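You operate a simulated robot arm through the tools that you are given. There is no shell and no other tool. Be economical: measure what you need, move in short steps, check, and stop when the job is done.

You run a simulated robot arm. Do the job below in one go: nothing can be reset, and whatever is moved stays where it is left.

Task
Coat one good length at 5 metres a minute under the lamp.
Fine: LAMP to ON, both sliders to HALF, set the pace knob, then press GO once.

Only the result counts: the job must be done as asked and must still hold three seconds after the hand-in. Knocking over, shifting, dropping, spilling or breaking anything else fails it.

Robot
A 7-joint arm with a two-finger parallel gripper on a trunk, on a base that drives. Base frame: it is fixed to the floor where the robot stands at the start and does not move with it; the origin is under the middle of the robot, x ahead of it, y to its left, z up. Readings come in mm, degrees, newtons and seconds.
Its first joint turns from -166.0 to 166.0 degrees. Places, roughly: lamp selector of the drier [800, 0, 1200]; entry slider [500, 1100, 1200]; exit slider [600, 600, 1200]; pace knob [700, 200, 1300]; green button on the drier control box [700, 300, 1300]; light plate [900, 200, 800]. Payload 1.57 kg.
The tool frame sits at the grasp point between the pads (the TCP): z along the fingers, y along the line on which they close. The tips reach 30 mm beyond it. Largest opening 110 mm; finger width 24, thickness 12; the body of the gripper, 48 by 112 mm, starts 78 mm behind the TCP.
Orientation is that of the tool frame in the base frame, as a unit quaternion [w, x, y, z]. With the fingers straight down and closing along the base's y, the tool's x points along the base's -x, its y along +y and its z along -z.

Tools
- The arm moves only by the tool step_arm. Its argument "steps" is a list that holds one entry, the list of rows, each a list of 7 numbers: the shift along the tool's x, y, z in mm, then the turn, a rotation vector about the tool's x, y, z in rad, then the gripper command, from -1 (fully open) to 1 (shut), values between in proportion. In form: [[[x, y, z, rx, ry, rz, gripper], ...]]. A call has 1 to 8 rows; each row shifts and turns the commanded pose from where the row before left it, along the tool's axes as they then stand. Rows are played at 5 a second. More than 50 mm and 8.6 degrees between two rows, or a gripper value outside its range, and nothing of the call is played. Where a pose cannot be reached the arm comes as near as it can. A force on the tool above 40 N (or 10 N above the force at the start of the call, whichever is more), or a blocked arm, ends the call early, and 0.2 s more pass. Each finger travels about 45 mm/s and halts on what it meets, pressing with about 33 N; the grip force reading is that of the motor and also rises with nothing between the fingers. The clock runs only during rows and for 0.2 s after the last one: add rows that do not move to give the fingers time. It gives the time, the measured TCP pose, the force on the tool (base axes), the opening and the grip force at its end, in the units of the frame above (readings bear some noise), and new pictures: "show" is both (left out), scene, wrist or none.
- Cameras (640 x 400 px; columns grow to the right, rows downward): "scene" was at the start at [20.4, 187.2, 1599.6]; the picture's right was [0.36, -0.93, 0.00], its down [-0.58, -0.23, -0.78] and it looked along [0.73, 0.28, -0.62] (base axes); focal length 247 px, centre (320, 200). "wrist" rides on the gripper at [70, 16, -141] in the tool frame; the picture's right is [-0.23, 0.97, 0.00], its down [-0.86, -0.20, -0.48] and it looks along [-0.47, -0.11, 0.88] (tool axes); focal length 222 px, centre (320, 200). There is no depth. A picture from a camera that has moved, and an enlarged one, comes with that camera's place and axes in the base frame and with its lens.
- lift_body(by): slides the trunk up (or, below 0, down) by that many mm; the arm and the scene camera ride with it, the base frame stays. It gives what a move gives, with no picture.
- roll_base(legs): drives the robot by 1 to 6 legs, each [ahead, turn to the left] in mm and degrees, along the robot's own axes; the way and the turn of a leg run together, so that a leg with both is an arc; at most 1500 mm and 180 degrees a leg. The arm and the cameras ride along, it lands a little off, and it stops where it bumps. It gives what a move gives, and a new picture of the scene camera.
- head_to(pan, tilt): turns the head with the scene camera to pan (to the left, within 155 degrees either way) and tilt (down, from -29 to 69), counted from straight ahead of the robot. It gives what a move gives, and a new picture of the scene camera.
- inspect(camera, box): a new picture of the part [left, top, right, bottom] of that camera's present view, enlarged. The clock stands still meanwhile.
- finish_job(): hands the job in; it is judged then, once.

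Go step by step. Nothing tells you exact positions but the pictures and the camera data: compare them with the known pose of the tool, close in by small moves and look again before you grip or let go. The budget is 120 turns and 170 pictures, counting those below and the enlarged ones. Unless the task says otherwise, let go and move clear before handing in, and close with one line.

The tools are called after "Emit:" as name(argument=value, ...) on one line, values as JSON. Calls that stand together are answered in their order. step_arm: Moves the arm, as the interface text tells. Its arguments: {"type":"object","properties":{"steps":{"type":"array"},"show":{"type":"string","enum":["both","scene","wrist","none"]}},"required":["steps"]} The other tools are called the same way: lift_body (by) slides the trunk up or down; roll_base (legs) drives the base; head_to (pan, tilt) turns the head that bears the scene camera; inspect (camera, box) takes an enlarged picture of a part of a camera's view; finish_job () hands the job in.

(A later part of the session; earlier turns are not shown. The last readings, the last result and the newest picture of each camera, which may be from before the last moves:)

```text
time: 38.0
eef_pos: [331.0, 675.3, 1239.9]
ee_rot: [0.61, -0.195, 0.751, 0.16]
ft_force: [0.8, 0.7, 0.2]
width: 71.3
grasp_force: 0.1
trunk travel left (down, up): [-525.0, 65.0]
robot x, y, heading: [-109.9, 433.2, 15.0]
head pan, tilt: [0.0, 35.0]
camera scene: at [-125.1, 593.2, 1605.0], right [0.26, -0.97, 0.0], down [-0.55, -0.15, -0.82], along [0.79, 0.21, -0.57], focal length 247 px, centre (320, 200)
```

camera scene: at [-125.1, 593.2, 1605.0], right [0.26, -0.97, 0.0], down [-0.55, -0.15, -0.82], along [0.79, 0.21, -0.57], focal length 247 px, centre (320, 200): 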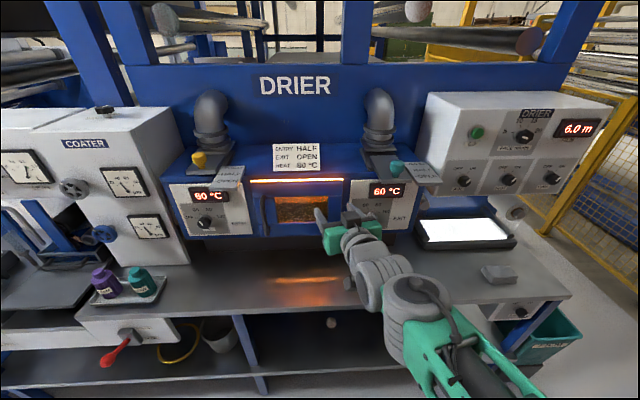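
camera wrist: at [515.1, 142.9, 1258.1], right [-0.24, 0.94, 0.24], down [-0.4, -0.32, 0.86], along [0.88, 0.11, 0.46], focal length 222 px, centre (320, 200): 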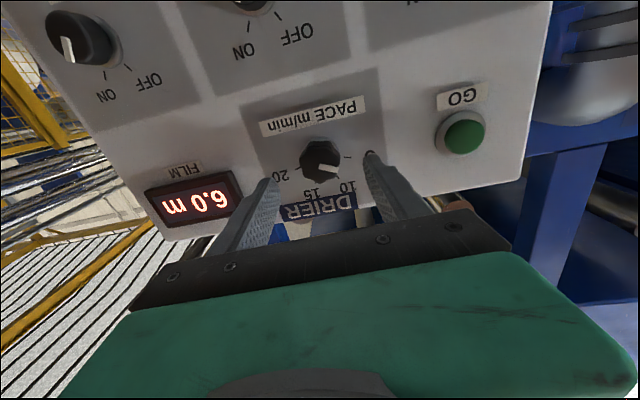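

Emit:
inspect(camera="scene", box=[350, 130, 446, 190])

Emit:
inspect(camera="scene", box=[160, 130, 256, 190])

```text
6.67 times, centred on (398, 160) of scene
camera zoom: at [-125.1, 593.2, 1605.0], right [0.26, -0.97, 0.0], down [-0.55, -0.15, -0.82], along [0.79, 0.21, -0.57], focal length 1650 px, centre (-200, 467)
```

zoom: 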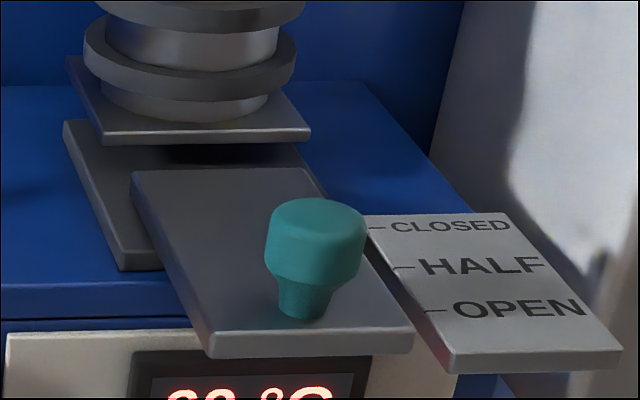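

```text
6.67 times, centred on (208, 160) of scene
camera zoom: at [-125.1, 593.2, 1605.0], right [0.26, -0.97, 0.0], down [-0.55, -0.15, -0.82], along [0.79, 0.21, -0.57], focal length 1650 px, centre (1067, 467)
```

zoom: 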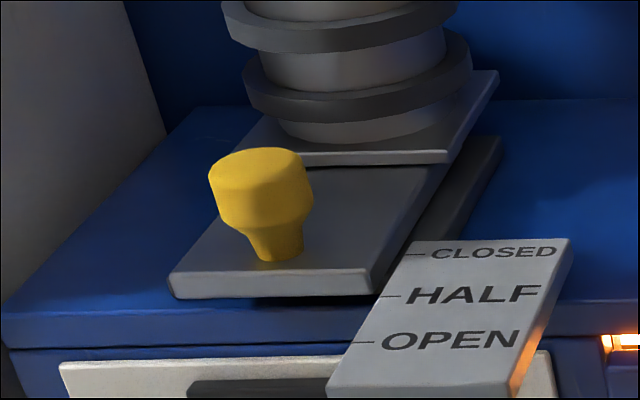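

Exit knob base ≈ (537, 542, 1250), marks ~38–40 mm apart. I level the tool and line it up in front of the exit knob.

Emit:
step_arm(steps=[[[0, 0, 0, 0, -0.103, 0, -0.3], [0, 0, 0, 0, -0.103, 0, -0.3], [0, 0, 0, 0.128, 0, 0, -0.3], [0, 0, 0, 0.128, 0, 0, -0.3], [-22, -45, 0, 0, 0, 0, -0.3], [-23, -42, 0, 0, 0, 0, -0.3], [0, -45, 0, 0, 0, 0, -0.3], [0, -48, 0, 0, 0, 0, -0.3]]])

```text
time: 39.5
eef_pos: [292.6, 721.9, 1253.8]
ee_rot: [0.648, -0.233, 0.692, 0.216]
ft_force: [-0.8, 0.7, -0.7]
width: 71.5
grasp_force: 0.0
trunk travel left (down, up): [-525.0, 65.0]
robot x, y, heading: [-113.2, 439.8, 15.1]
head pan, tilt: [0.0, 35.0]
stopped in row 7: the arm was blocked; the commanded pose is now the measured one
camera scene: at [-124.3, 593.4, 1604.6], right [0.26, -0.97, 0.0], down [-0.55, -0.15, -0.82], along [0.79, 0.21, -0.57], focal length 247 px, centre (320, 200)
camera wrist: at [165.8, 646.8, 1194.3], right [-0.57, 0.79, 0.22], down [-0.22, -0.41, 0.89], along [0.79, 0.46, 0.41], focal length 222 px, centre (320, 200)
```

scene: 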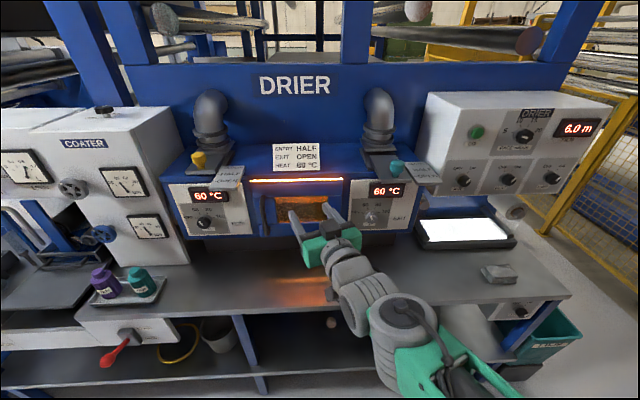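
wrist: 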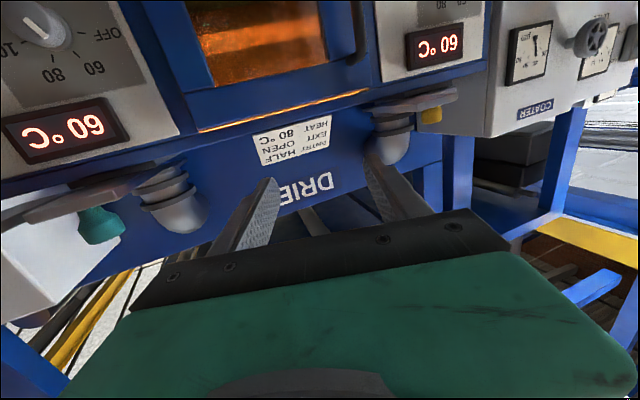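

The arm was too folded there. I extend a bit first, then turn.

Emit:
step_arm(steps=[[[-8, -24, 32, 0, 0, 0, -0.3], [-8, -24, 32, 0, 0, 0, -0.3], [0, -24, 32, 0, -0.06, 0, -0.3], [0, 0, 0, 0.131, 0, 0, -0.3], [0, 0, 0, 0.131, 0, 0, -0.3], [0, 0, 0, 0.131, 0, 0, -0.3], [0, 0, 0, 0, 0, 0, -0.3]]], show="none")

```text
time: 41.1
eef_pos: [410.8, 721.4, 1271.1]
ee_rot: [0.704, -0.088, 0.699, 0.089]
ft_force: [0.2, 0.4, 0.2]
width: 71.6
grasp_force: 0.0
trunk travel left (down, up): [-525.0, 65.0]
robot x, y, heading: [-114.3, 437.2, 15.1]
head pan, tilt: [0.0, 35.0]
```

Emit:
step_arm(steps=[[[-14, -20, -23, 0, 0, 0, -0.3], [0, -45, 0, 0, 0, 0, -0.3], [0, -48, 0, 0, 0, 0, -0.3], [0, -46, 0, 0, 0, 0, -0.3], [0, -46, 0, 0, 0, 0, -0.3], [0, 0, 0, 0, 0, 0, -0.3]]])

Emit:
inspect(camera="scene", box=[350, 130, 446, 190])

```text
time: 42.5
eef_pos: [436.8, 515.9, 1285.9]
ee_rot: [0.704, -0.087, 0.699, 0.089]
ft_force: [-1.3, -0.2, 0.2]
width: 71.4
grasp_force: 0.2
trunk travel left (down, up): [-525.0, 65.0]
robot x, y, heading: [-112.9, 436.6, 14.9]
head pan, tilt: [0.0, 35.0]
camera scene: at [-124.9, 593.2, 1604.9], right [0.26, -0.97, 0.0], down [-0.55, -0.15, -0.82], along [0.79, 0.21, -0.57], focal length 247 px, centre (320, 200)
camera wrist: at [297.4, 496.5, 1214.6], right [-0.24, 0.94, 0.23], down [-0.42, -0.31, 0.85], along [0.87, 0.11, 0.47], focal length 222 px, centre (320, 200)
```

scene: 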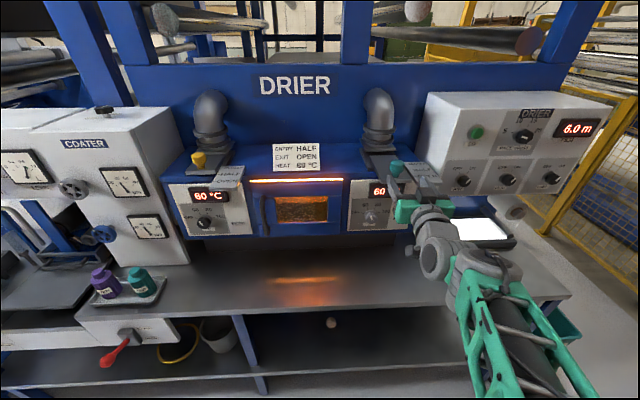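
wrist: 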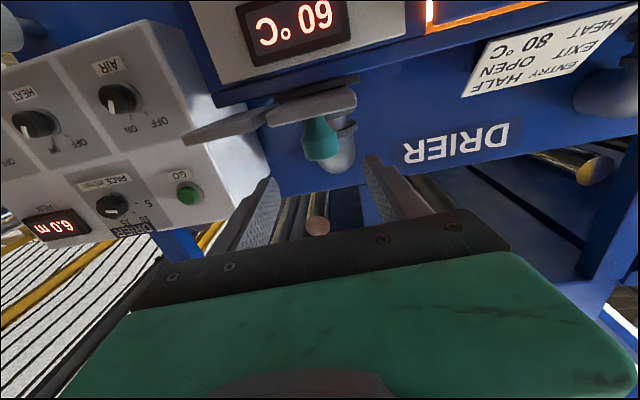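

```text
6.67 times, centred on (398, 160) of scene
camera zoom: at [-124.9, 593.2, 1604.9], right [0.26, -0.97, 0.0], down [-0.55, -0.15, -0.82], along [0.79, 0.21, -0.57], focal length 1650 px, centre (-200, 467)
```

zoom: 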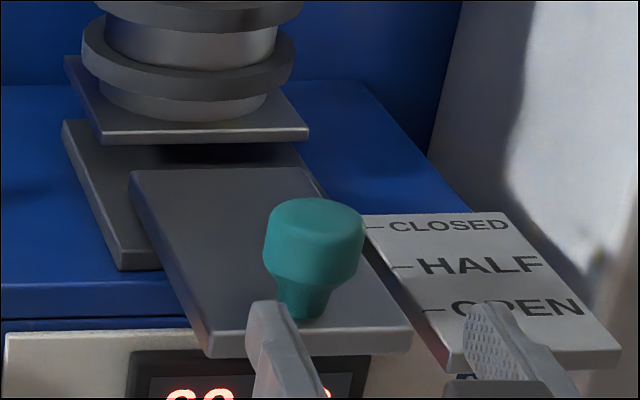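

Aligned within 3 mm. I advance and close on the exit knob's head.

Emit:
step_arm(steps=[[[0, 3.2, 40, 0, 0, 0, -0.3], [0, 0, 35, 0, 0, 0, -0.3], [0, 0, 27, 0, 0, 0, -0.3], [0, 0, 0, 0, 0, 0, -0.3]]], show="wrist")

Emit:
inspect(camera="scene", box=[350, 130, 446, 190])

```text
time: 43.5
eef_pos: [536.8, 545.7, 1285.6]
ee_rot: [0.704, -0.088, 0.699, 0.089]
ft_force: [0.0, -0.6, -0.3]
width: 71.8
grasp_force: 0.1
trunk travel left (down, up): [-525.0, 65.0]
robot x, y, heading: [-112.7, 432.3, 15.1]
head pan, tilt: [0.0, 35.0]
camera wrist: at [397.5, 524.9, 1215.8], right [-0.24, 0.94, 0.23], down [-0.42, -0.31, 0.85], along [0.87, 0.11, 0.47], focal length 222 px, centre (320, 200)
```

wrist: 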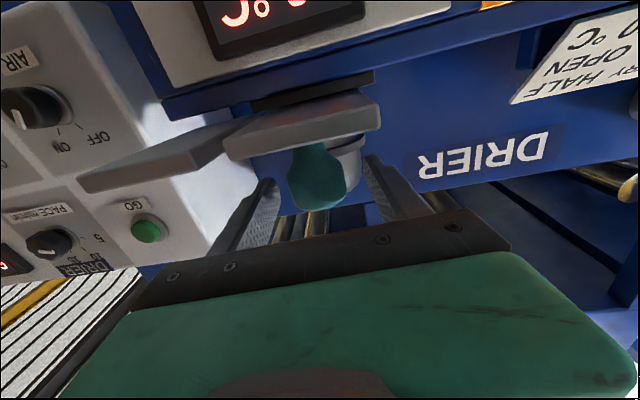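

```text
6.67 times, centred on (398, 160) of scene
camera zoom: at [-124.8, 593.2, 1604.9], right [0.26, -0.97, 0.0], down [-0.55, -0.15, -0.82], along [0.79, 0.21, -0.57], focal length 1650 px, centre (-200, 467)
```

zoom: 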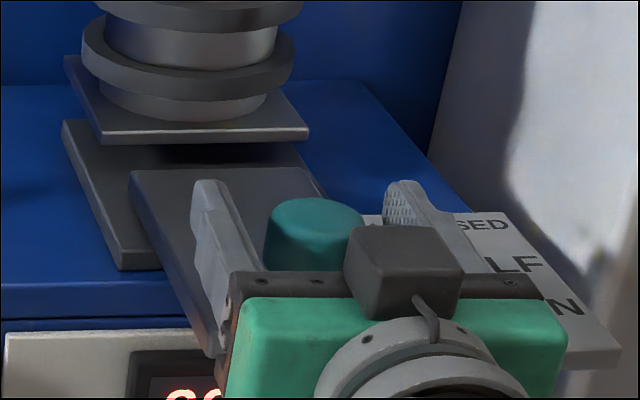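

Emit:
step_arm(steps=[[[0, 0, 0, 0, 0, 0, 1], [0, 0, 0, 0, 0, 0, 1], [0, 0, 0, 0, 0, 0, 1], [0, 0, 0, 0, 0, 0, 1], [0, 0, 12, 0, 0, 0, 1], [0, 0, 12, 0, 0, 0, 1], [0, 0, 12, 0, 0, 0, 1], [0, 0, 0, 0, 0, 0, 1]]], show="wrist")

Emit:
inspect(camera="scene", box=[350, 130, 446, 190])

```text
time: 45.3
eef_pos: [572.7, 554.9, 1286.4]
ee_rot: [0.703, -0.089, 0.699, 0.09]
ft_force: [0.3, 3.7, 0.7]
width: 38.9
grasp_force: 44.4
trunk travel left (down, up): [-525.0, 65.0]
robot x, y, heading: [-109.2, 434.3, 15.2]
head pan, tilt: [0.0, 35.0]
camera wrist: at [431.9, 535.2, 1215.8], right [-0.24, 0.94, 0.23], down [-0.42, -0.32, 0.85], along [0.87, 0.11, 0.47], focal length 222 px, centre (320, 200)
```

wrist: 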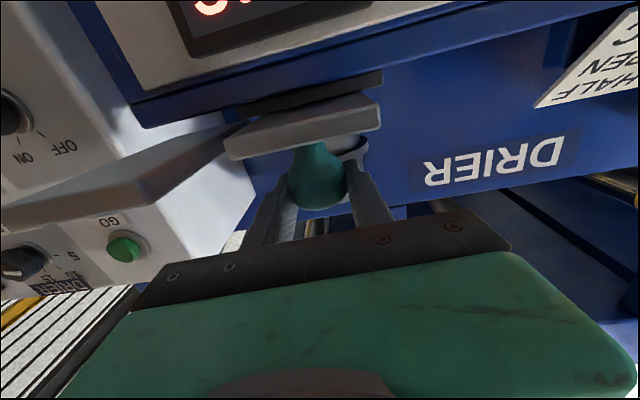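

```text
6.67 times, centred on (398, 160) of scene
camera zoom: at [-125.0, 593.9, 1604.8], right [0.26, -0.97, 0.0], down [-0.55, -0.15, -0.82], along [0.79, 0.21, -0.57], focal length 1650 px, centre (-200, 467)
```

zoom: 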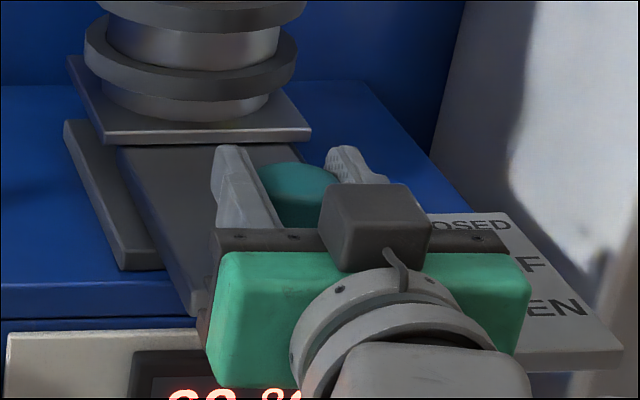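

The slider moved with the knob. I release and back off to compare against the HALF mark.

Emit:
step_arm(steps=[[[0, 0, 0, 0, 0, 0, -0.3], [0, 0, 0, 0, 0, 0, -0.3], [0, 0, 0, 0, 0, 0, -0.3], [0, 0, -40, 0, 0, 0, -0.3], [0, 0, -40, 0, 0, 0, -0.3], [0, 0, -45, 0, 0, 0, -0.3], [0, 0, 0, 0, 0, 0, -0.3]]], show="none")

Emit:
inspect(camera="scene", box=[350, 130, 446, 190])

```text
time: 46.9
eef_pos: [450.2, 523.2, 1286.9]
ee_rot: [0.704, -0.088, 0.699, 0.089]
ft_force: [-0.1, 0.9, 0.5]
width: 71.4
grasp_force: 0.1
trunk travel left (down, up): [-525.0, 65.0]
robot x, y, heading: [-110.2, 435.4, 15.2]
head pan, tilt: [0.0, 35.0]
```

```text
6.67 times, centred on (398, 160) of scene
camera zoom: at [-125.3, 593.1, 1604.9], right [0.26, -0.97, 0.0], down [-0.55, -0.15, -0.82], along [0.79, 0.21, -0.57], focal length 1650 px, centre (-200, 467)
```

zoom: 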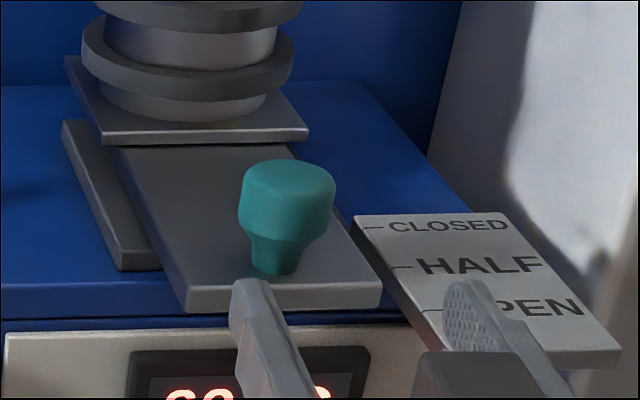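

Emit:
inspect(camera="scene", box=[376, 150, 424, 180])

```text
13.33 times, centred on (400, 165) of scene
camera zoom: at [-125.3, 593.1, 1604.9], right [0.26, -0.97, 0.0], down [-0.55, -0.15, -0.82], along [0.79, 0.21, -0.57], focal length 3299 px, centre (-747, 667)
```

zoom: 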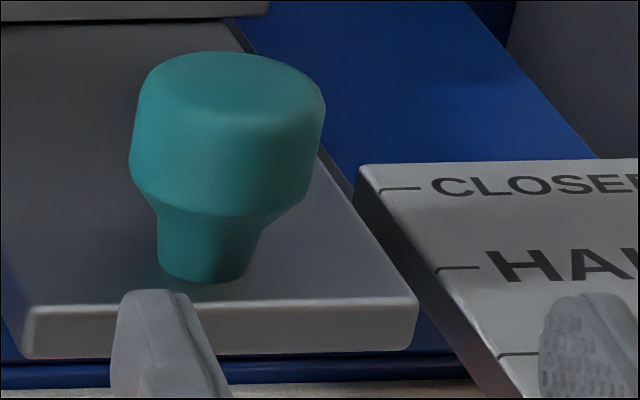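

Exit sits at HALF. I retract a bit and drive along the front to the entry slider.

Emit:
step_arm(steps=[[[0, 0, -20, 0, 0, 0, -0.3], [0, 0, -15, 0, 0, 0, -0.3], [0, 0, 0, 0, 0, 0, -0.3]]], show="none")

Emit:
roll_base(legs=[[0, 89.5], [550, 0], [0, -90]])

```text
time: 47.7
eef_pos: [419.3, 514.7, 1285.0]
ee_rot: [0.704, -0.088, 0.699, 0.09]
ft_force: [0.6, -0.9, -0.6]
width: 71.2
grasp_force: 0.0
trunk travel left (down, up): [-525.0, 65.0]
robot x, y, heading: [-111.1, 434.7, 15.2]
head pan, tilt: [0.0, 35.0]
```

```text
time: 58.5
eef_pos: [286.0, 1045.6, 1285.1]
ee_rot: [0.704, -0.083, 0.7, 0.084]
ft_force: [0.5, 0.1, -0.2]
width: 71.4
grasp_force: 0.0
trunk travel left (down, up): [-525.0, 65.0]
robot x, y, heading: [-248.5, 976.7, 14.4]
head pan, tilt: [0.0, 35.0]
camera scene: at [-255.9, 1131.6, 1604.9], right [0.25, -0.97, 0.0], down [-0.56, -0.14, -0.82], along [0.79, 0.2, -0.57], focal length 247 px, centre (320, 200)
```

scene: 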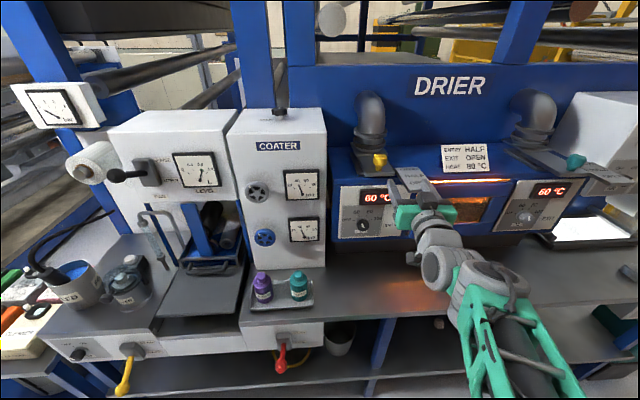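

Emit:
inspect(camera="scene", box=[340, 135, 436, 195])

Emit:
step_arm(steps=[[[0, 0, 0, 0, 0, 0, -0.3]]], show="wrist")

```text
6.67 times, centred on (388, 165) of scene
camera zoom: at [-255.9, 1131.6, 1604.9], right [0.25, -0.97, 0.0], down [-0.56, -0.14, -0.82], along [0.79, 0.2, -0.57], focal length 1650 px, centre (-133, 433)
```

zoom: 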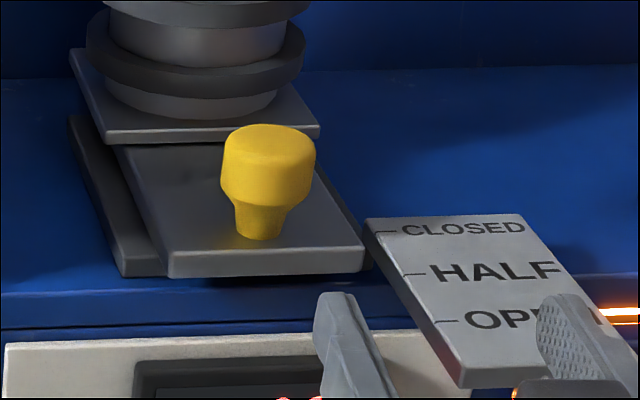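

```text
time: 58.9
eef_pos: [285.7, 1045.5, 1284.2]
ee_rot: [0.704, -0.082, 0.7, 0.083]
ft_force: [0.1, -0.3, 0.0]
width: 71.5
grasp_force: 0.1
trunk travel left (down, up): [-525.0, 65.0]
robot x, y, heading: [-246.2, 975.1, 14.2]
head pan, tilt: [0.0, 35.0]
camera wrist: at [145.1, 1027.6, 1214.9], right [-0.23, 0.95, 0.23], down [-0.42, -0.31, 0.85], along [0.88, 0.1, 0.47], focal length 222 px, centre (320, 200)
```

wrist: 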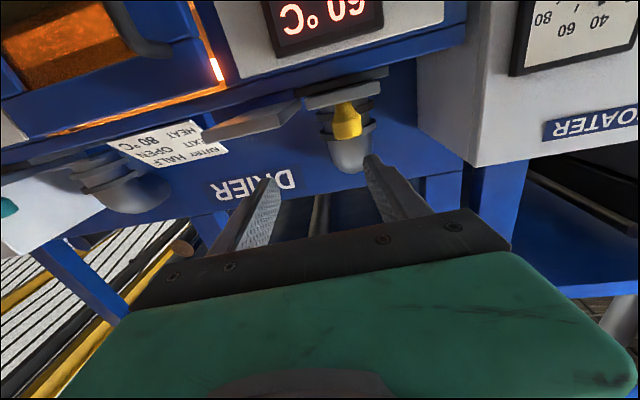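

Entry knob ≈ (440, 1122, 1275). I line up 100 mm in front of it.

Emit:
step_arm(steps=[[[0, 37, 0, 0, 0, 0, -0.3], [0, 0, 40, -0.019, 0, 0, -0.3], [0, 0, 27, 0, 0, 0, -0.3], [0, 0, 0, 0, 0, 0, -0.3]]], show="wrist")

Emit:
inspect(camera="scene", box=[340, 135, 436, 195])

```text
time: 59.9
eef_pos: [342.3, 1097.0, 1285.3]
ee_rot: [0.704, -0.089, 0.699, 0.091]
ft_force: [-0.7, 0.4, -0.2]
width: 71.4
grasp_force: 0.1
trunk travel left (down, up): [-525.0, 65.0]
robot x, y, heading: [-243.1, 969.8, 14.1]
head pan, tilt: [0.0, 35.0]
camera wrist: at [201.3, 1077.3, 1215.7], right [-0.25, 0.94, 0.23], down [-0.42, -0.32, 0.85], along [0.87, 0.11, 0.47], focal length 222 px, centre (320, 200)
```

wrist: 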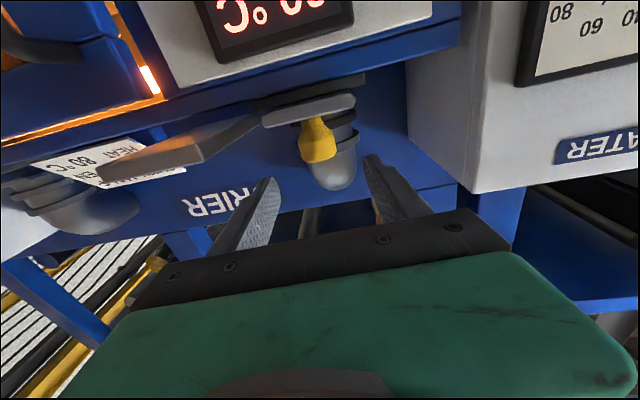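

```text
6.67 times, centred on (388, 165) of scene
camera zoom: at [-256.2, 1131.6, 1604.9], right [0.25, -0.97, 0.0], down [-0.56, -0.14, -0.82], along [0.79, 0.2, -0.57], focal length 1650 px, centre (-133, 433)
```

zoom: 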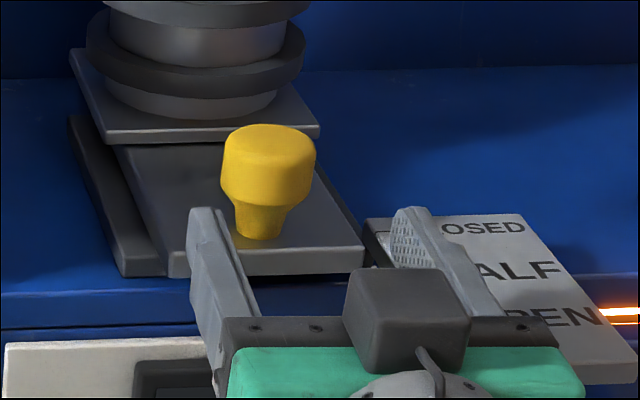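

Emit:
step_arm(steps=[[[0, 3, 40, 0, 0, 0, -0.3], [0, 0, 35, 0, 0, 0, -0.3], [0, 0, 26, 0, 0, 0, -0.3], [0, 0, 0, 0, 0, 0, -0.3], [0, 0, 0, 0, 0, 0, 1], [0, 0, 0, 0, 0, 0, 1], [0, 0, 0, 0, 0, 0, 1], [0, 0, 0, 0, 0, 0, 1]]], show="wrist")

Emit:
inspect(camera="scene", box=[340, 135, 436, 195])

```text
time: 61.7
eef_pos: [438.6, 1121.5, 1287.9]
ee_rot: [0.704, -0.088, 0.699, 0.089]
ft_force: [4.3, -15.9, -1.1]
width: 38.8
grasp_force: 31.8
trunk travel left (down, up): [-525.0, 65.0]
robot x, y, heading: [-243.5, 972.3, 14.1]
head pan, tilt: [0.0, 35.0]
camera wrist: at [299.2, 1102.0, 1216.5], right [-0.24, 0.94, 0.23], down [-0.42, -0.31, 0.85], along [0.88, 0.11, 0.47], focal length 222 px, centre (320, 200)
```

wrist: 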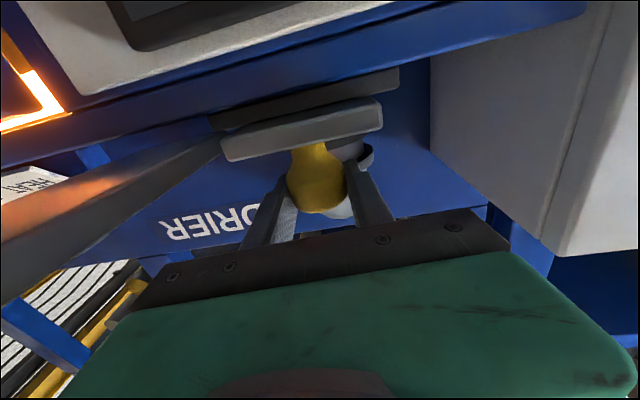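

```text
6.67 times, centred on (388, 165) of scene
camera zoom: at [-254.6, 1128.9, 1605.2], right [0.24, -0.97, 0.0], down [-0.56, -0.14, -0.82], along [0.79, 0.2, -0.57], focal length 1650 px, centre (-133, 433)
```

zoom: 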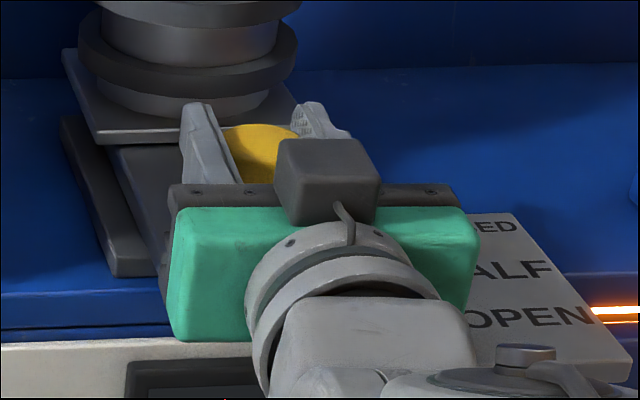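

Gripped. Now I pull it out 36 mm toward HALF.

Emit:
step_arm(steps=[[[0, 0, -12, 0, 0, 0, 1], [0, 0, -12, 0, 0, 0, 1], [0, 0, -12, 0, 0, 0, 1], [0, 0, 0, 0, 0, 0, 1], [0, 0, 0, 0, 0, 0, -0.3], [0, 0, 0, 0, 0, 0, -0.3], [0, 0, 0, 0, 0, 0, -0.3]]], show="none")

Emit:
step_arm(steps=[[[0, 0, -40, 0, 0, 0, -0.3], [0, 0, -40, 0, 0, 0, -0.3], [0, 0, -40, 0, 0, 0, -0.3], [0, 0, 0, 0, 0, 0, -0.3]]], show="none")

Emit:
inspect(camera="scene", box=[340, 135, 436, 195])

```text
time: 63.3
eef_pos: [402.9, 1116.0, 1286.7]
ee_rot: [0.704, -0.088, 0.699, 0.09]
ft_force: [-0.1, -1.4, 0.1]
width: 71.2
grasp_force: 0.0
trunk travel left (down, up): [-525.0, 65.0]
robot x, y, heading: [-245.6, 970.0, 14.3]
head pan, tilt: [0.0, 35.0]
```

```text
time: 64.3
eef_pos: [286.7, 1086.2, 1286.0]
ee_rot: [0.704, -0.088, 0.699, 0.089]
ft_force: [-0.2, 0.5, 0.0]
width: 71.6
grasp_force: 0.0
trunk travel left (down, up): [-525.0, 65.0]
robot x, y, heading: [-245.5, 972.1, 14.3]
head pan, tilt: [0.0, 35.0]
```

```text
6.67 times, centred on (388, 165) of scene
camera zoom: at [-256.2, 1131.4, 1604.9], right [0.25, -0.97, 0.0], down [-0.56, -0.14, -0.82], along [0.79, 0.2, -0.57], focal length 1650 px, centre (-133, 433)
```

zoom: 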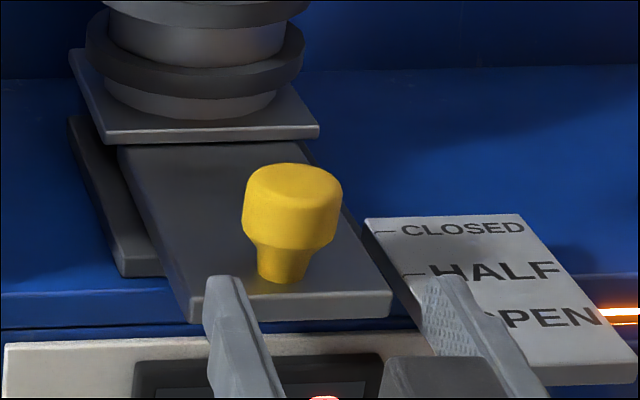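

Entry is at HALF as well. I drive back along the same path to reach GO.

Emit:
roll_base(legs=[[0, 90.2], [-850, 0], [0, -90]])

Emit:
head_to(pan=5, tilt=32)

```text
time: 76.5
eef_pos: [500.9, 270.1, 1286.6]
ee_rot: [0.703, -0.094, 0.698, 0.095]
ft_force: [0.0, -1.0, -0.7]
width: 71.4
grasp_force: 0.1
trunk travel left (down, up): [-525.0, 65.0]
robot x, y, heading: [-31.8, 148.6, 15.1]
head pan, tilt: [0.0, 35.0]
camera scene: at [-42.7, 308.1, 1604.9], right [0.26, -0.97, 0.0], down [-0.55, -0.15, -0.82], along [0.79, 0.21, -0.57], focal length 247 px, centre (320, 200)
```

scene: 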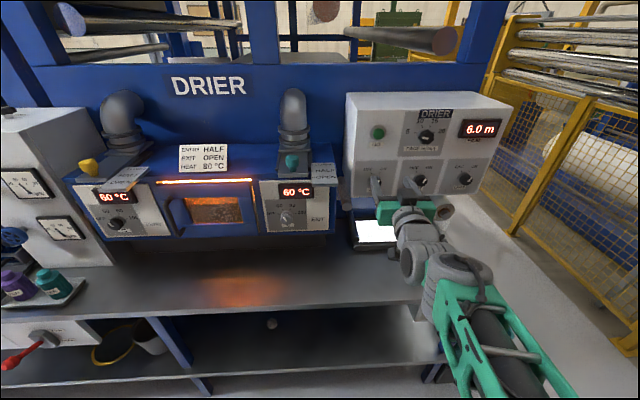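

```text
time: 77.1
eef_pos: [502.2, 268.2, 1287.0]
ee_rot: [0.704, -0.094, 0.698, 0.096]
ft_force: [-0.1, 0.8, 0.4]
width: 71.5
grasp_force: 0.0
trunk travel left (down, up): [-525.0, 65.0]
robot x, y, heading: [-25.2, 152.4, 14.9]
head pan, tilt: [5.0, 32.0]
camera scene: at [-43.6, 316.0, 1609.5], right [0.34, -0.94, 0.0], down [-0.5, -0.18, -0.85], along [0.8, 0.29, -0.53], focal length 247 px, centre (320, 200)
```

scene: 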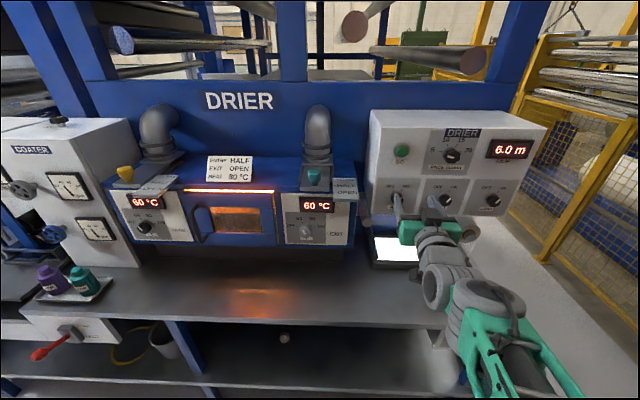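

Emit:
step_arm(steps=[[[-29, 1.5, 20, 0, 0, 0, 1], [-29, 1.5, 20, 0, 0, 0, 1], [0, 0, 35, 0.015, 0, 0, 1], [0, 0, 30, 0, 0, 0, 1], [0, 0, 0, 0, 0, 0, 1]]], show="wrist")

Emit:
inspect(camera="scene", box=[360, 100, 552, 220])

Emit:
inspect(camera="scene", box=[100, 110, 360, 272])

```text
time: 78.3
eef_pos: [602.2, 299.4, 1345.3]
ee_rot: [0.704, -0.088, 0.699, 0.089]
ft_force: [-0.7, -1.3, 0.4]
width: 0.0
grasp_force: 19.5
trunk travel left (down, up): [-525.0, 65.0]
robot x, y, heading: [-33.2, 153.6, 14.8]
head pan, tilt: [5.0, 32.0]
camera wrist: at [462.3, 279.9, 1274.9], right [-0.24, 0.94, 0.23], down [-0.42, -0.31, 0.85], along [0.87, 0.11, 0.47], focal length 222 px, centre (320, 200)
```

wrist: 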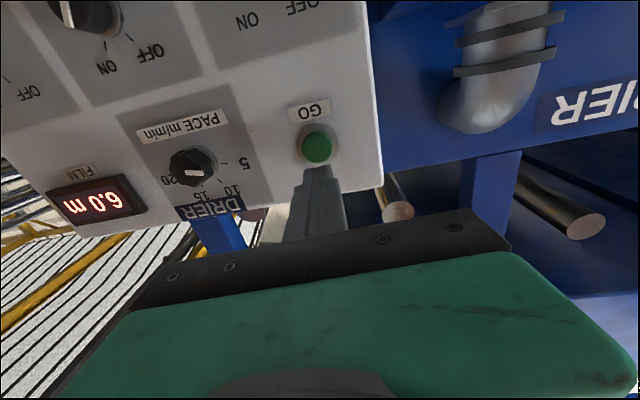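

```text
3.33 times, centred on (456, 160) of scene
camera zoom: at [-43.6, 316.0, 1609.6], right [0.34, -0.94, 0.0], down [-0.5, -0.18, -0.85], along [0.8, 0.29, -0.53], focal length 825 px, centre (-133, 333)
```

zoom: 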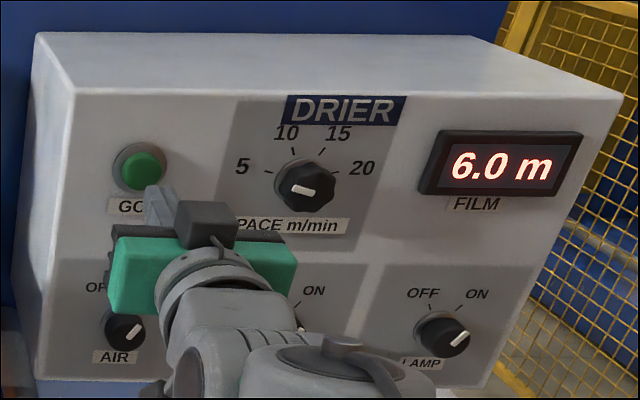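

```text
2.46 times, centred on (230, 191) of scene
camera zoom: at [-43.6, 316.0, 1609.6], right [0.34, -0.94, 0.0], down [-0.5, -0.18, -0.85], along [0.8, 0.29, -0.53], focal length 609 px, centre (542, 222)
```

zoom: 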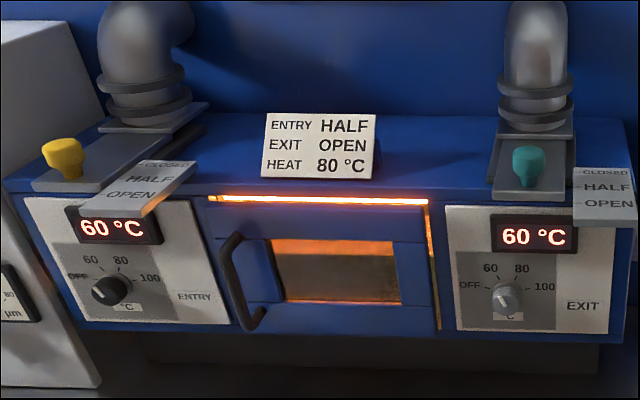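

Settings all look right. I align the closed fingertips with GO and approach.

Emit:
step_arm(steps=[[[5, -2.7, 30, 0, 0, 0, 1], [0, 0, 25, 0, 0, 0, 1], [0, 0, 0, 0, 0, 0, 1]]])

Emit:
inspect(camera="wrist", box=[240, 100, 400, 200])

Emit:
inspect(camera="scene", box=[370, 130, 450, 180])

```text
time: 79.1
eef_pos: [655.7, 310.9, 1341.2]
ee_rot: [0.704, -0.088, 0.699, 0.089]
ft_force: [0.2, -0.3, -0.7]
width: 0.0
grasp_force: 20.8
trunk travel left (down, up): [-525.0, 65.0]
robot x, y, heading: [-30.2, 150.0, 15.1]
head pan, tilt: [5.0, 32.0]
camera scene: at [-43.6, 316.0, 1609.6], right [0.34, -0.94, 0.0], down [-0.5, -0.18, -0.85], along [0.8, 0.29, -0.53], focal length 247 px, centre (320, 200)
camera wrist: at [515.7, 291.7, 1270.5], right [-0.24, 0.94, 0.23], down [-0.42, -0.31, 0.85], along [0.87, 0.11, 0.47], focal length 222 px, centre (320, 200)
```

scene: 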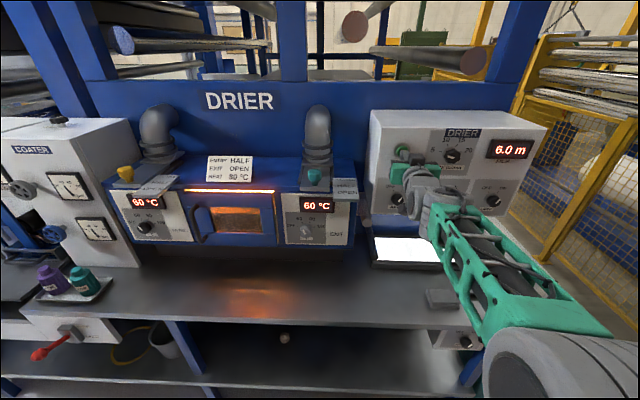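
wrist: 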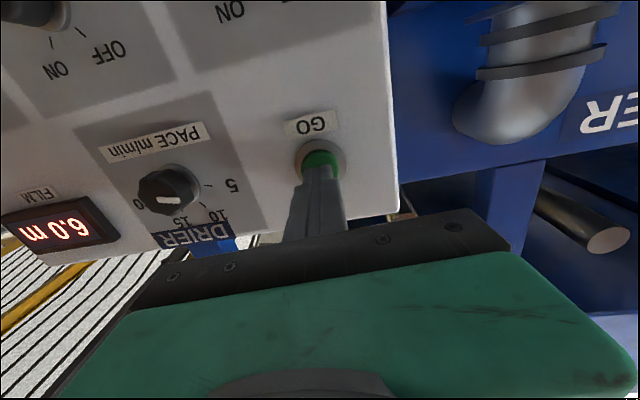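

```text
4.00 times, centred on (320, 150) of wrist
camera zoom: at [515.7, 291.7, 1270.5], right [-0.24, 0.94, 0.23], down [-0.42, -0.31, 0.85], along [0.87, 0.11, 0.47], focal length 888 px, centre (320, 400)
```

zoom: 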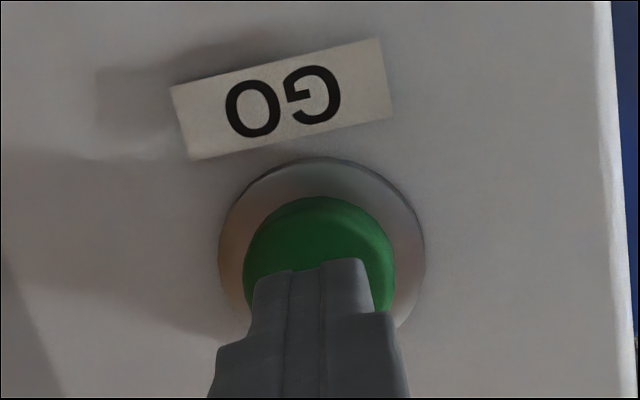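

```text
8.00 times, centred on (410, 155) of scene
camera zoom: at [-43.6, 316.0, 1609.6], right [0.34, -0.94, 0.0], down [-0.5, -0.18, -0.85], along [0.8, 0.29, -0.53], focal length 1979 px, centre (-400, 560)
```

zoom: 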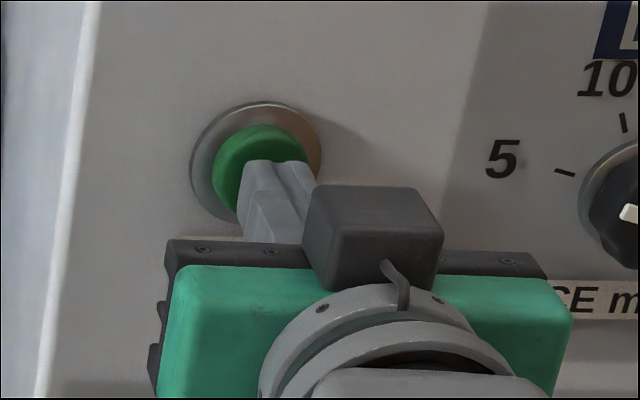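

Emit:
step_arm(steps=[[[3, 1, 10, 0, 0, 0, 1], [0, 0, 5, 0, 0, 0, 1], [0, 0, 4, 0, 0, 0, 1], [0, 0, 0, 0, 0, 0, 1]]])

Emit:
inspect(camera="wrist", box=[240, 100, 400, 200])

```text
time: 80.1
eef_pos: [670.8, 317.0, 1337.4]
ee_rot: [0.703, -0.088, 0.7, 0.09]
ft_force: [-16.7, -4.2, -4.8]
width: 0.0
grasp_force: 21.2
trunk travel left (down, up): [-525.0, 65.0]
robot x, y, heading: [-27.5, 152.1, 15.1]
head pan, tilt: [5.0, 32.0]
camera scene: at [-46.4, 315.3, 1609.5], right [0.34, -0.94, 0.0], down [-0.5, -0.18, -0.85], along [0.8, 0.29, -0.53], focal length 247 px, centre (320, 200)
camera wrist: at [531.2, 296.9, 1267.7], right [-0.24, 0.94, 0.23], down [-0.42, -0.31, 0.85], along [0.88, 0.11, 0.47], focal length 222 px, centre (320, 200)
```

scene: 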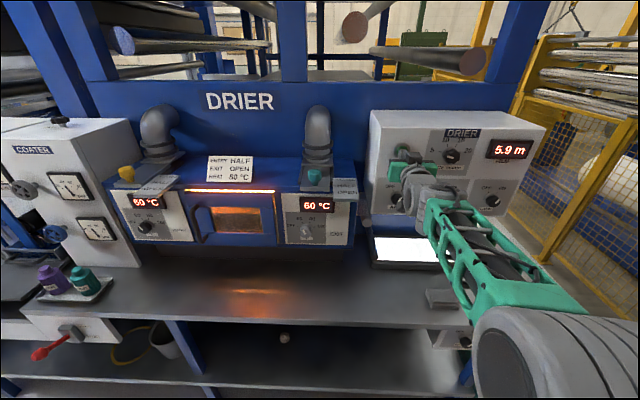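
wrist: 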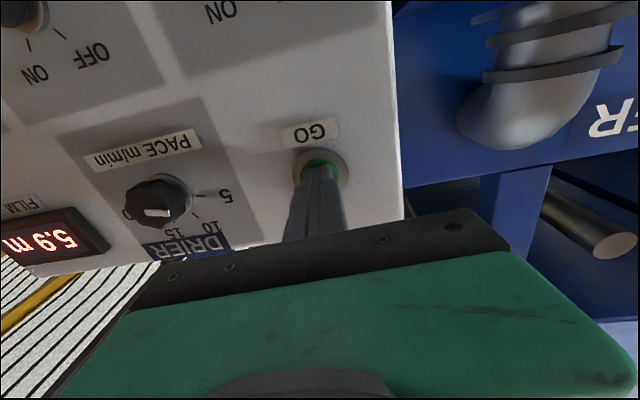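

```text
4.00 times, centred on (320, 150) of wrist
camera zoom: at [531.2, 296.9, 1267.7], right [-0.24, 0.94, 0.23], down [-0.42, -0.31, 0.85], along [0.88, 0.11, 0.47], focal length 888 px, centre (320, 400)
```

zoom: 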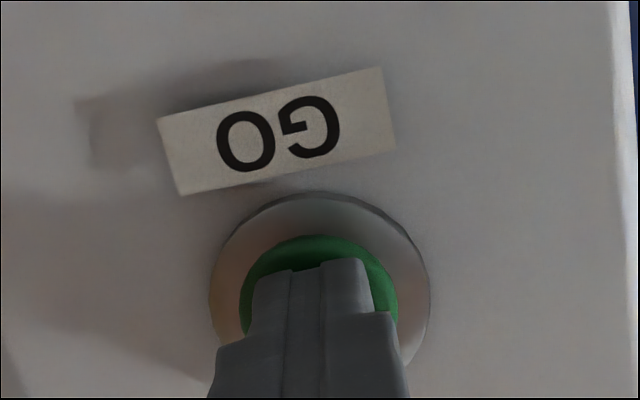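

The film counter dropped to 5.9 m, so GO was pressed. I withdraw at once and check.

Emit:
step_arm(steps=[[[0, 0, -40, 0, 0, 0, 1], [0, 0, -40, 0, 0, 0, 1], [0, 0, -40, 0, 0, 0, 1], [0, 0, 0, 0, 0, 0, 1]]], show="scene")

Emit:
inspect(camera="scene", box=[360, 100, 552, 280])

```text
time: 81.1
eef_pos: [557.8, 286.3, 1338.1]
ee_rot: [0.704, -0.087, 0.699, 0.088]
ft_force: [-0.3, -0.2, -0.2]
width: 0.0
grasp_force: 21.3
trunk travel left (down, up): [-525.0, 65.0]
robot x, y, heading: [-29.7, 154.1, 14.9]
head pan, tilt: [5.0, 32.0]
camera scene: at [-43.8, 315.9, 1609.5], right [0.34, -0.94, 0.0], down [-0.5, -0.18, -0.85], along [0.8, 0.29, -0.53], focal length 247 px, centre (320, 200)
```

scene: 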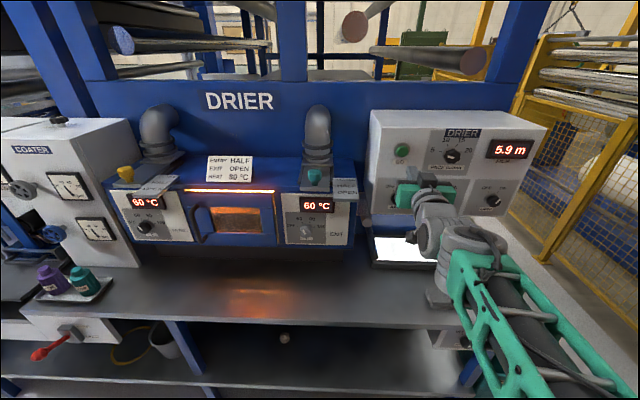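

```text
2.22 times, centred on (456, 190) of scene
camera zoom: at [-43.8, 315.9, 1609.5], right [0.34, -0.94, 0.0], down [-0.5, -0.18, -0.85], along [0.8, 0.29, -0.53], focal length 550 px, centre (18, 222)
```

zoom: 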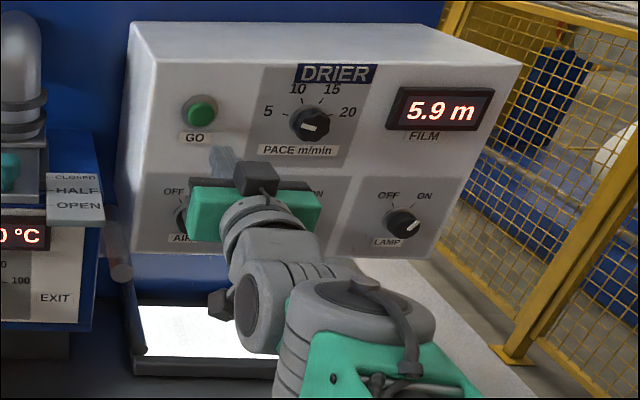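

I wait a few seconds clear of the panel to see how the length comes out.

Emit:
step_arm(steps=[[[0, -30, 0, 0, 0, 0, 0], [0, -30, 0, 0, 0, 0, 0], [0, -30, 0, 0, 0, 0, 0], [0, -30, 0, 0, 0, 0, 0], [0, -30, 0, 0, 0, 0, 0], [0, 0, 0, 0, 0, 0, 0], [0, 0, 0, 0, 0, 0, 0], [0, 0, 0, 0, 0, 0, 0]]], show="none")

Emit:
step_arm(steps=[[[0, 0, 0, 0, 0, 0, 0], [0, 0, 0, 0, 0, 0, 0], [0, 0, 0, 0, 0, 0, 0], [0, 0, 0, 0, 0, 0, 0], [0, 0, 0, 0, 0, 0, 0], [0, 0, 0, 0, 0, 0, 0], [0, 0, 0, 0, 0, 0, 0], [0, 0, 0, 0, 0, 0, 0]]], show="scene")

Emit:
inspect(camera="scene", box=[300, 100, 552, 280])

```text
time: 82.9
eef_pos: [595.0, 141.5, 1336.4]
ee_rot: [0.703, -0.089, 0.7, 0.09]
ft_force: [0.1, 0.3, 0.4]
width: 55.1
grasp_force: 0.1
trunk travel left (down, up): [-525.0, 65.0]
robot x, y, heading: [-31.6, 151.4, 14.8]
head pan, tilt: [5.0, 32.0]
```

```text
time: 84.7
eef_pos: [595.2, 140.5, 1337.6]
ee_rot: [0.703, -0.089, 0.7, 0.09]
ft_force: [-0.1, -0.2, -0.7]
width: 55.0
grasp_force: 0.0
trunk travel left (down, up): [-525.0, 65.0]
robot x, y, heading: [-29.9, 149.9, 14.9]
head pan, tilt: [5.0, 32.0]
camera scene: at [-43.6, 316.0, 1609.6], right [0.34, -0.94, 0.0], down [-0.5, -0.18, -0.85], along [0.8, 0.29, -0.53], focal length 247 px, centre (320, 200)
```

scene: 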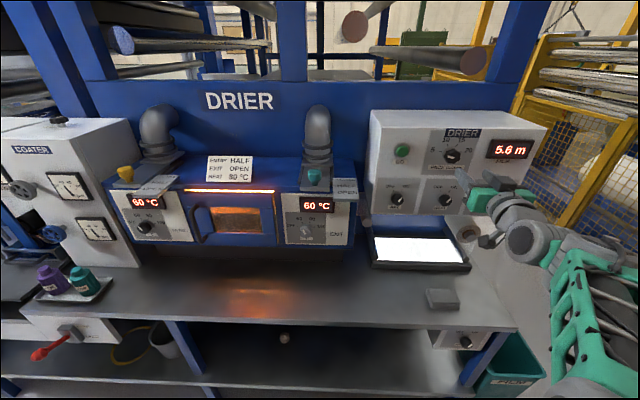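

```text
2.22 times, centred on (426, 190) of scene
camera zoom: at [-43.6, 316.0, 1609.6], right [0.34, -0.94, 0.0], down [-0.5, -0.18, -0.85], along [0.8, 0.29, -0.53], focal length 550 px, centre (84, 222)
```

zoom: 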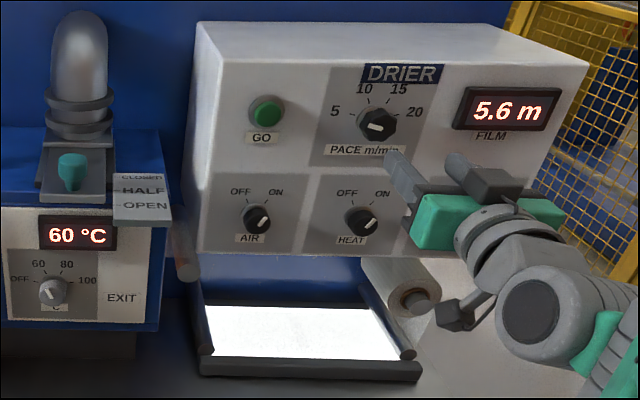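

It runs at the right rate (about 0.083 m/s). I wait for the length to complete.

Emit:
step_arm(steps=[[[0, 0, 0, 0, 0, 0, 0], [0, 0, 0, 0, 0, 0, 0], [0, 0, 0, 0, 0, 0, 0], [0, 0, 0, 0, 0, 0, 0], [0, 0, 0, 0, 0, 0, 0], [0, 0, 0, 0, 0, 0, 0], [0, 0, 0, 0, 0, 0, 0], [0, 0, 0, 0, 0, 0, 0]]], show="none")

Emit:
step_arm(steps=[[[0, 0, 0, 0, 0, 0, 0], [0, 0, 0, 0, 0, 0, 0], [0, 0, 0, 0, 0, 0, 0], [0, 0, 0, 0, 0, 0, 0], [0, 0, 0, 0, 0, 0, 0], [0, 0, 0, 0, 0, 0, 0], [0, 0, 0, 0, 0, 0, 0], [0, 0, 0, 0, 0, 0, 0]]], show="none")

Emit:
step_arm(steps=[[[0, 0, 0, 0, 0, 0, 0], [0, 0, 0, 0, 0, 0, 0], [0, 0, 0, 0, 0, 0, 0], [0, 0, 0, 0, 0, 0, 0], [0, 0, 0, 0, 0, 0, 0], [0, 0, 0, 0, 0, 0, 0], [0, 0, 0, 0, 0, 0, 0], [0, 0, 0, 0, 0, 0, 0]]], show="scene")

Emit:
inspect(camera="scene", box=[300, 100, 552, 280])

```text
time: 86.5
eef_pos: [594.6, 141.6, 1336.5]
ee_rot: [0.704, -0.088, 0.699, 0.09]
ft_force: [0.0, -0.9, 0.2]
width: 55.5
grasp_force: 0.0
trunk travel left (down, up): [-525.0, 65.0]
robot x, y, heading: [-29.6, 149.0, 15.1]
head pan, tilt: [5.0, 32.0]
```

```text
time: 88.3
eef_pos: [594.5, 142.0, 1336.2]
ee_rot: [0.704, -0.089, 0.699, 0.09]
ft_force: [-0.2, 0.8, 0.4]
width: 55.2
grasp_force: 0.1
trunk travel left (down, up): [-525.0, 65.0]
robot x, y, heading: [-30.6, 150.9, 14.9]
head pan, tilt: [5.0, 32.0]
```

```text
time: 90.1
eef_pos: [595.3, 141.7, 1337.0]
ee_rot: [0.704, -0.087, 0.699, 0.089]
ft_force: [0.3, 1.1, 0.3]
width: 54.9
grasp_force: 0.1
trunk travel left (down, up): [-525.0, 65.0]
robot x, y, heading: [-28.7, 150.0, 15.0]
head pan, tilt: [5.0, 32.0]
camera scene: at [-43.6, 316.0, 1609.6], right [0.34, -0.94, 0.0], down [-0.5, -0.18, -0.85], along [0.8, 0.29, -0.53], focal length 247 px, centre (320, 200)
```

scene: 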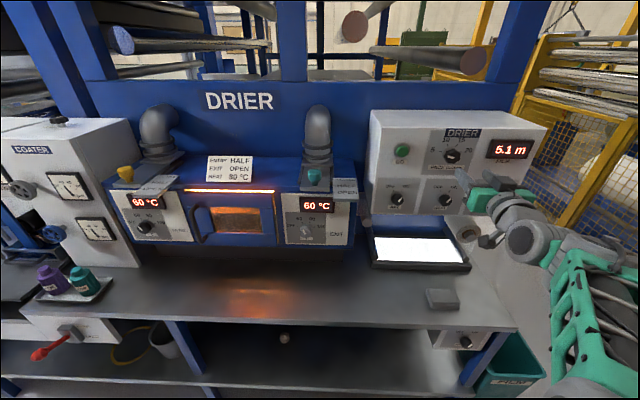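

```text
2.22 times, centred on (426, 190) of scene
camera zoom: at [-43.6, 316.0, 1609.6], right [0.34, -0.94, 0.0], down [-0.5, -0.18, -0.85], along [0.8, 0.29, -0.53], focal length 550 px, centre (84, 222)
```

zoom: 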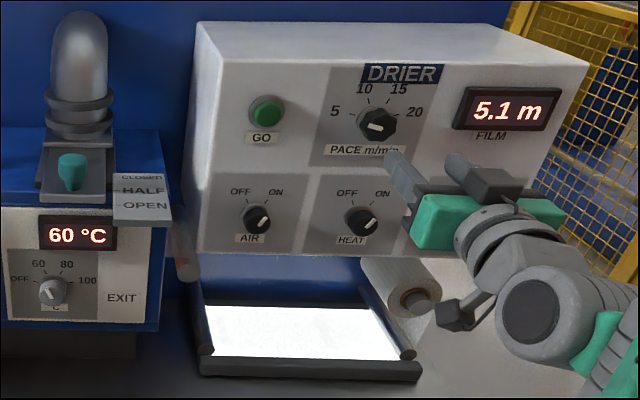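

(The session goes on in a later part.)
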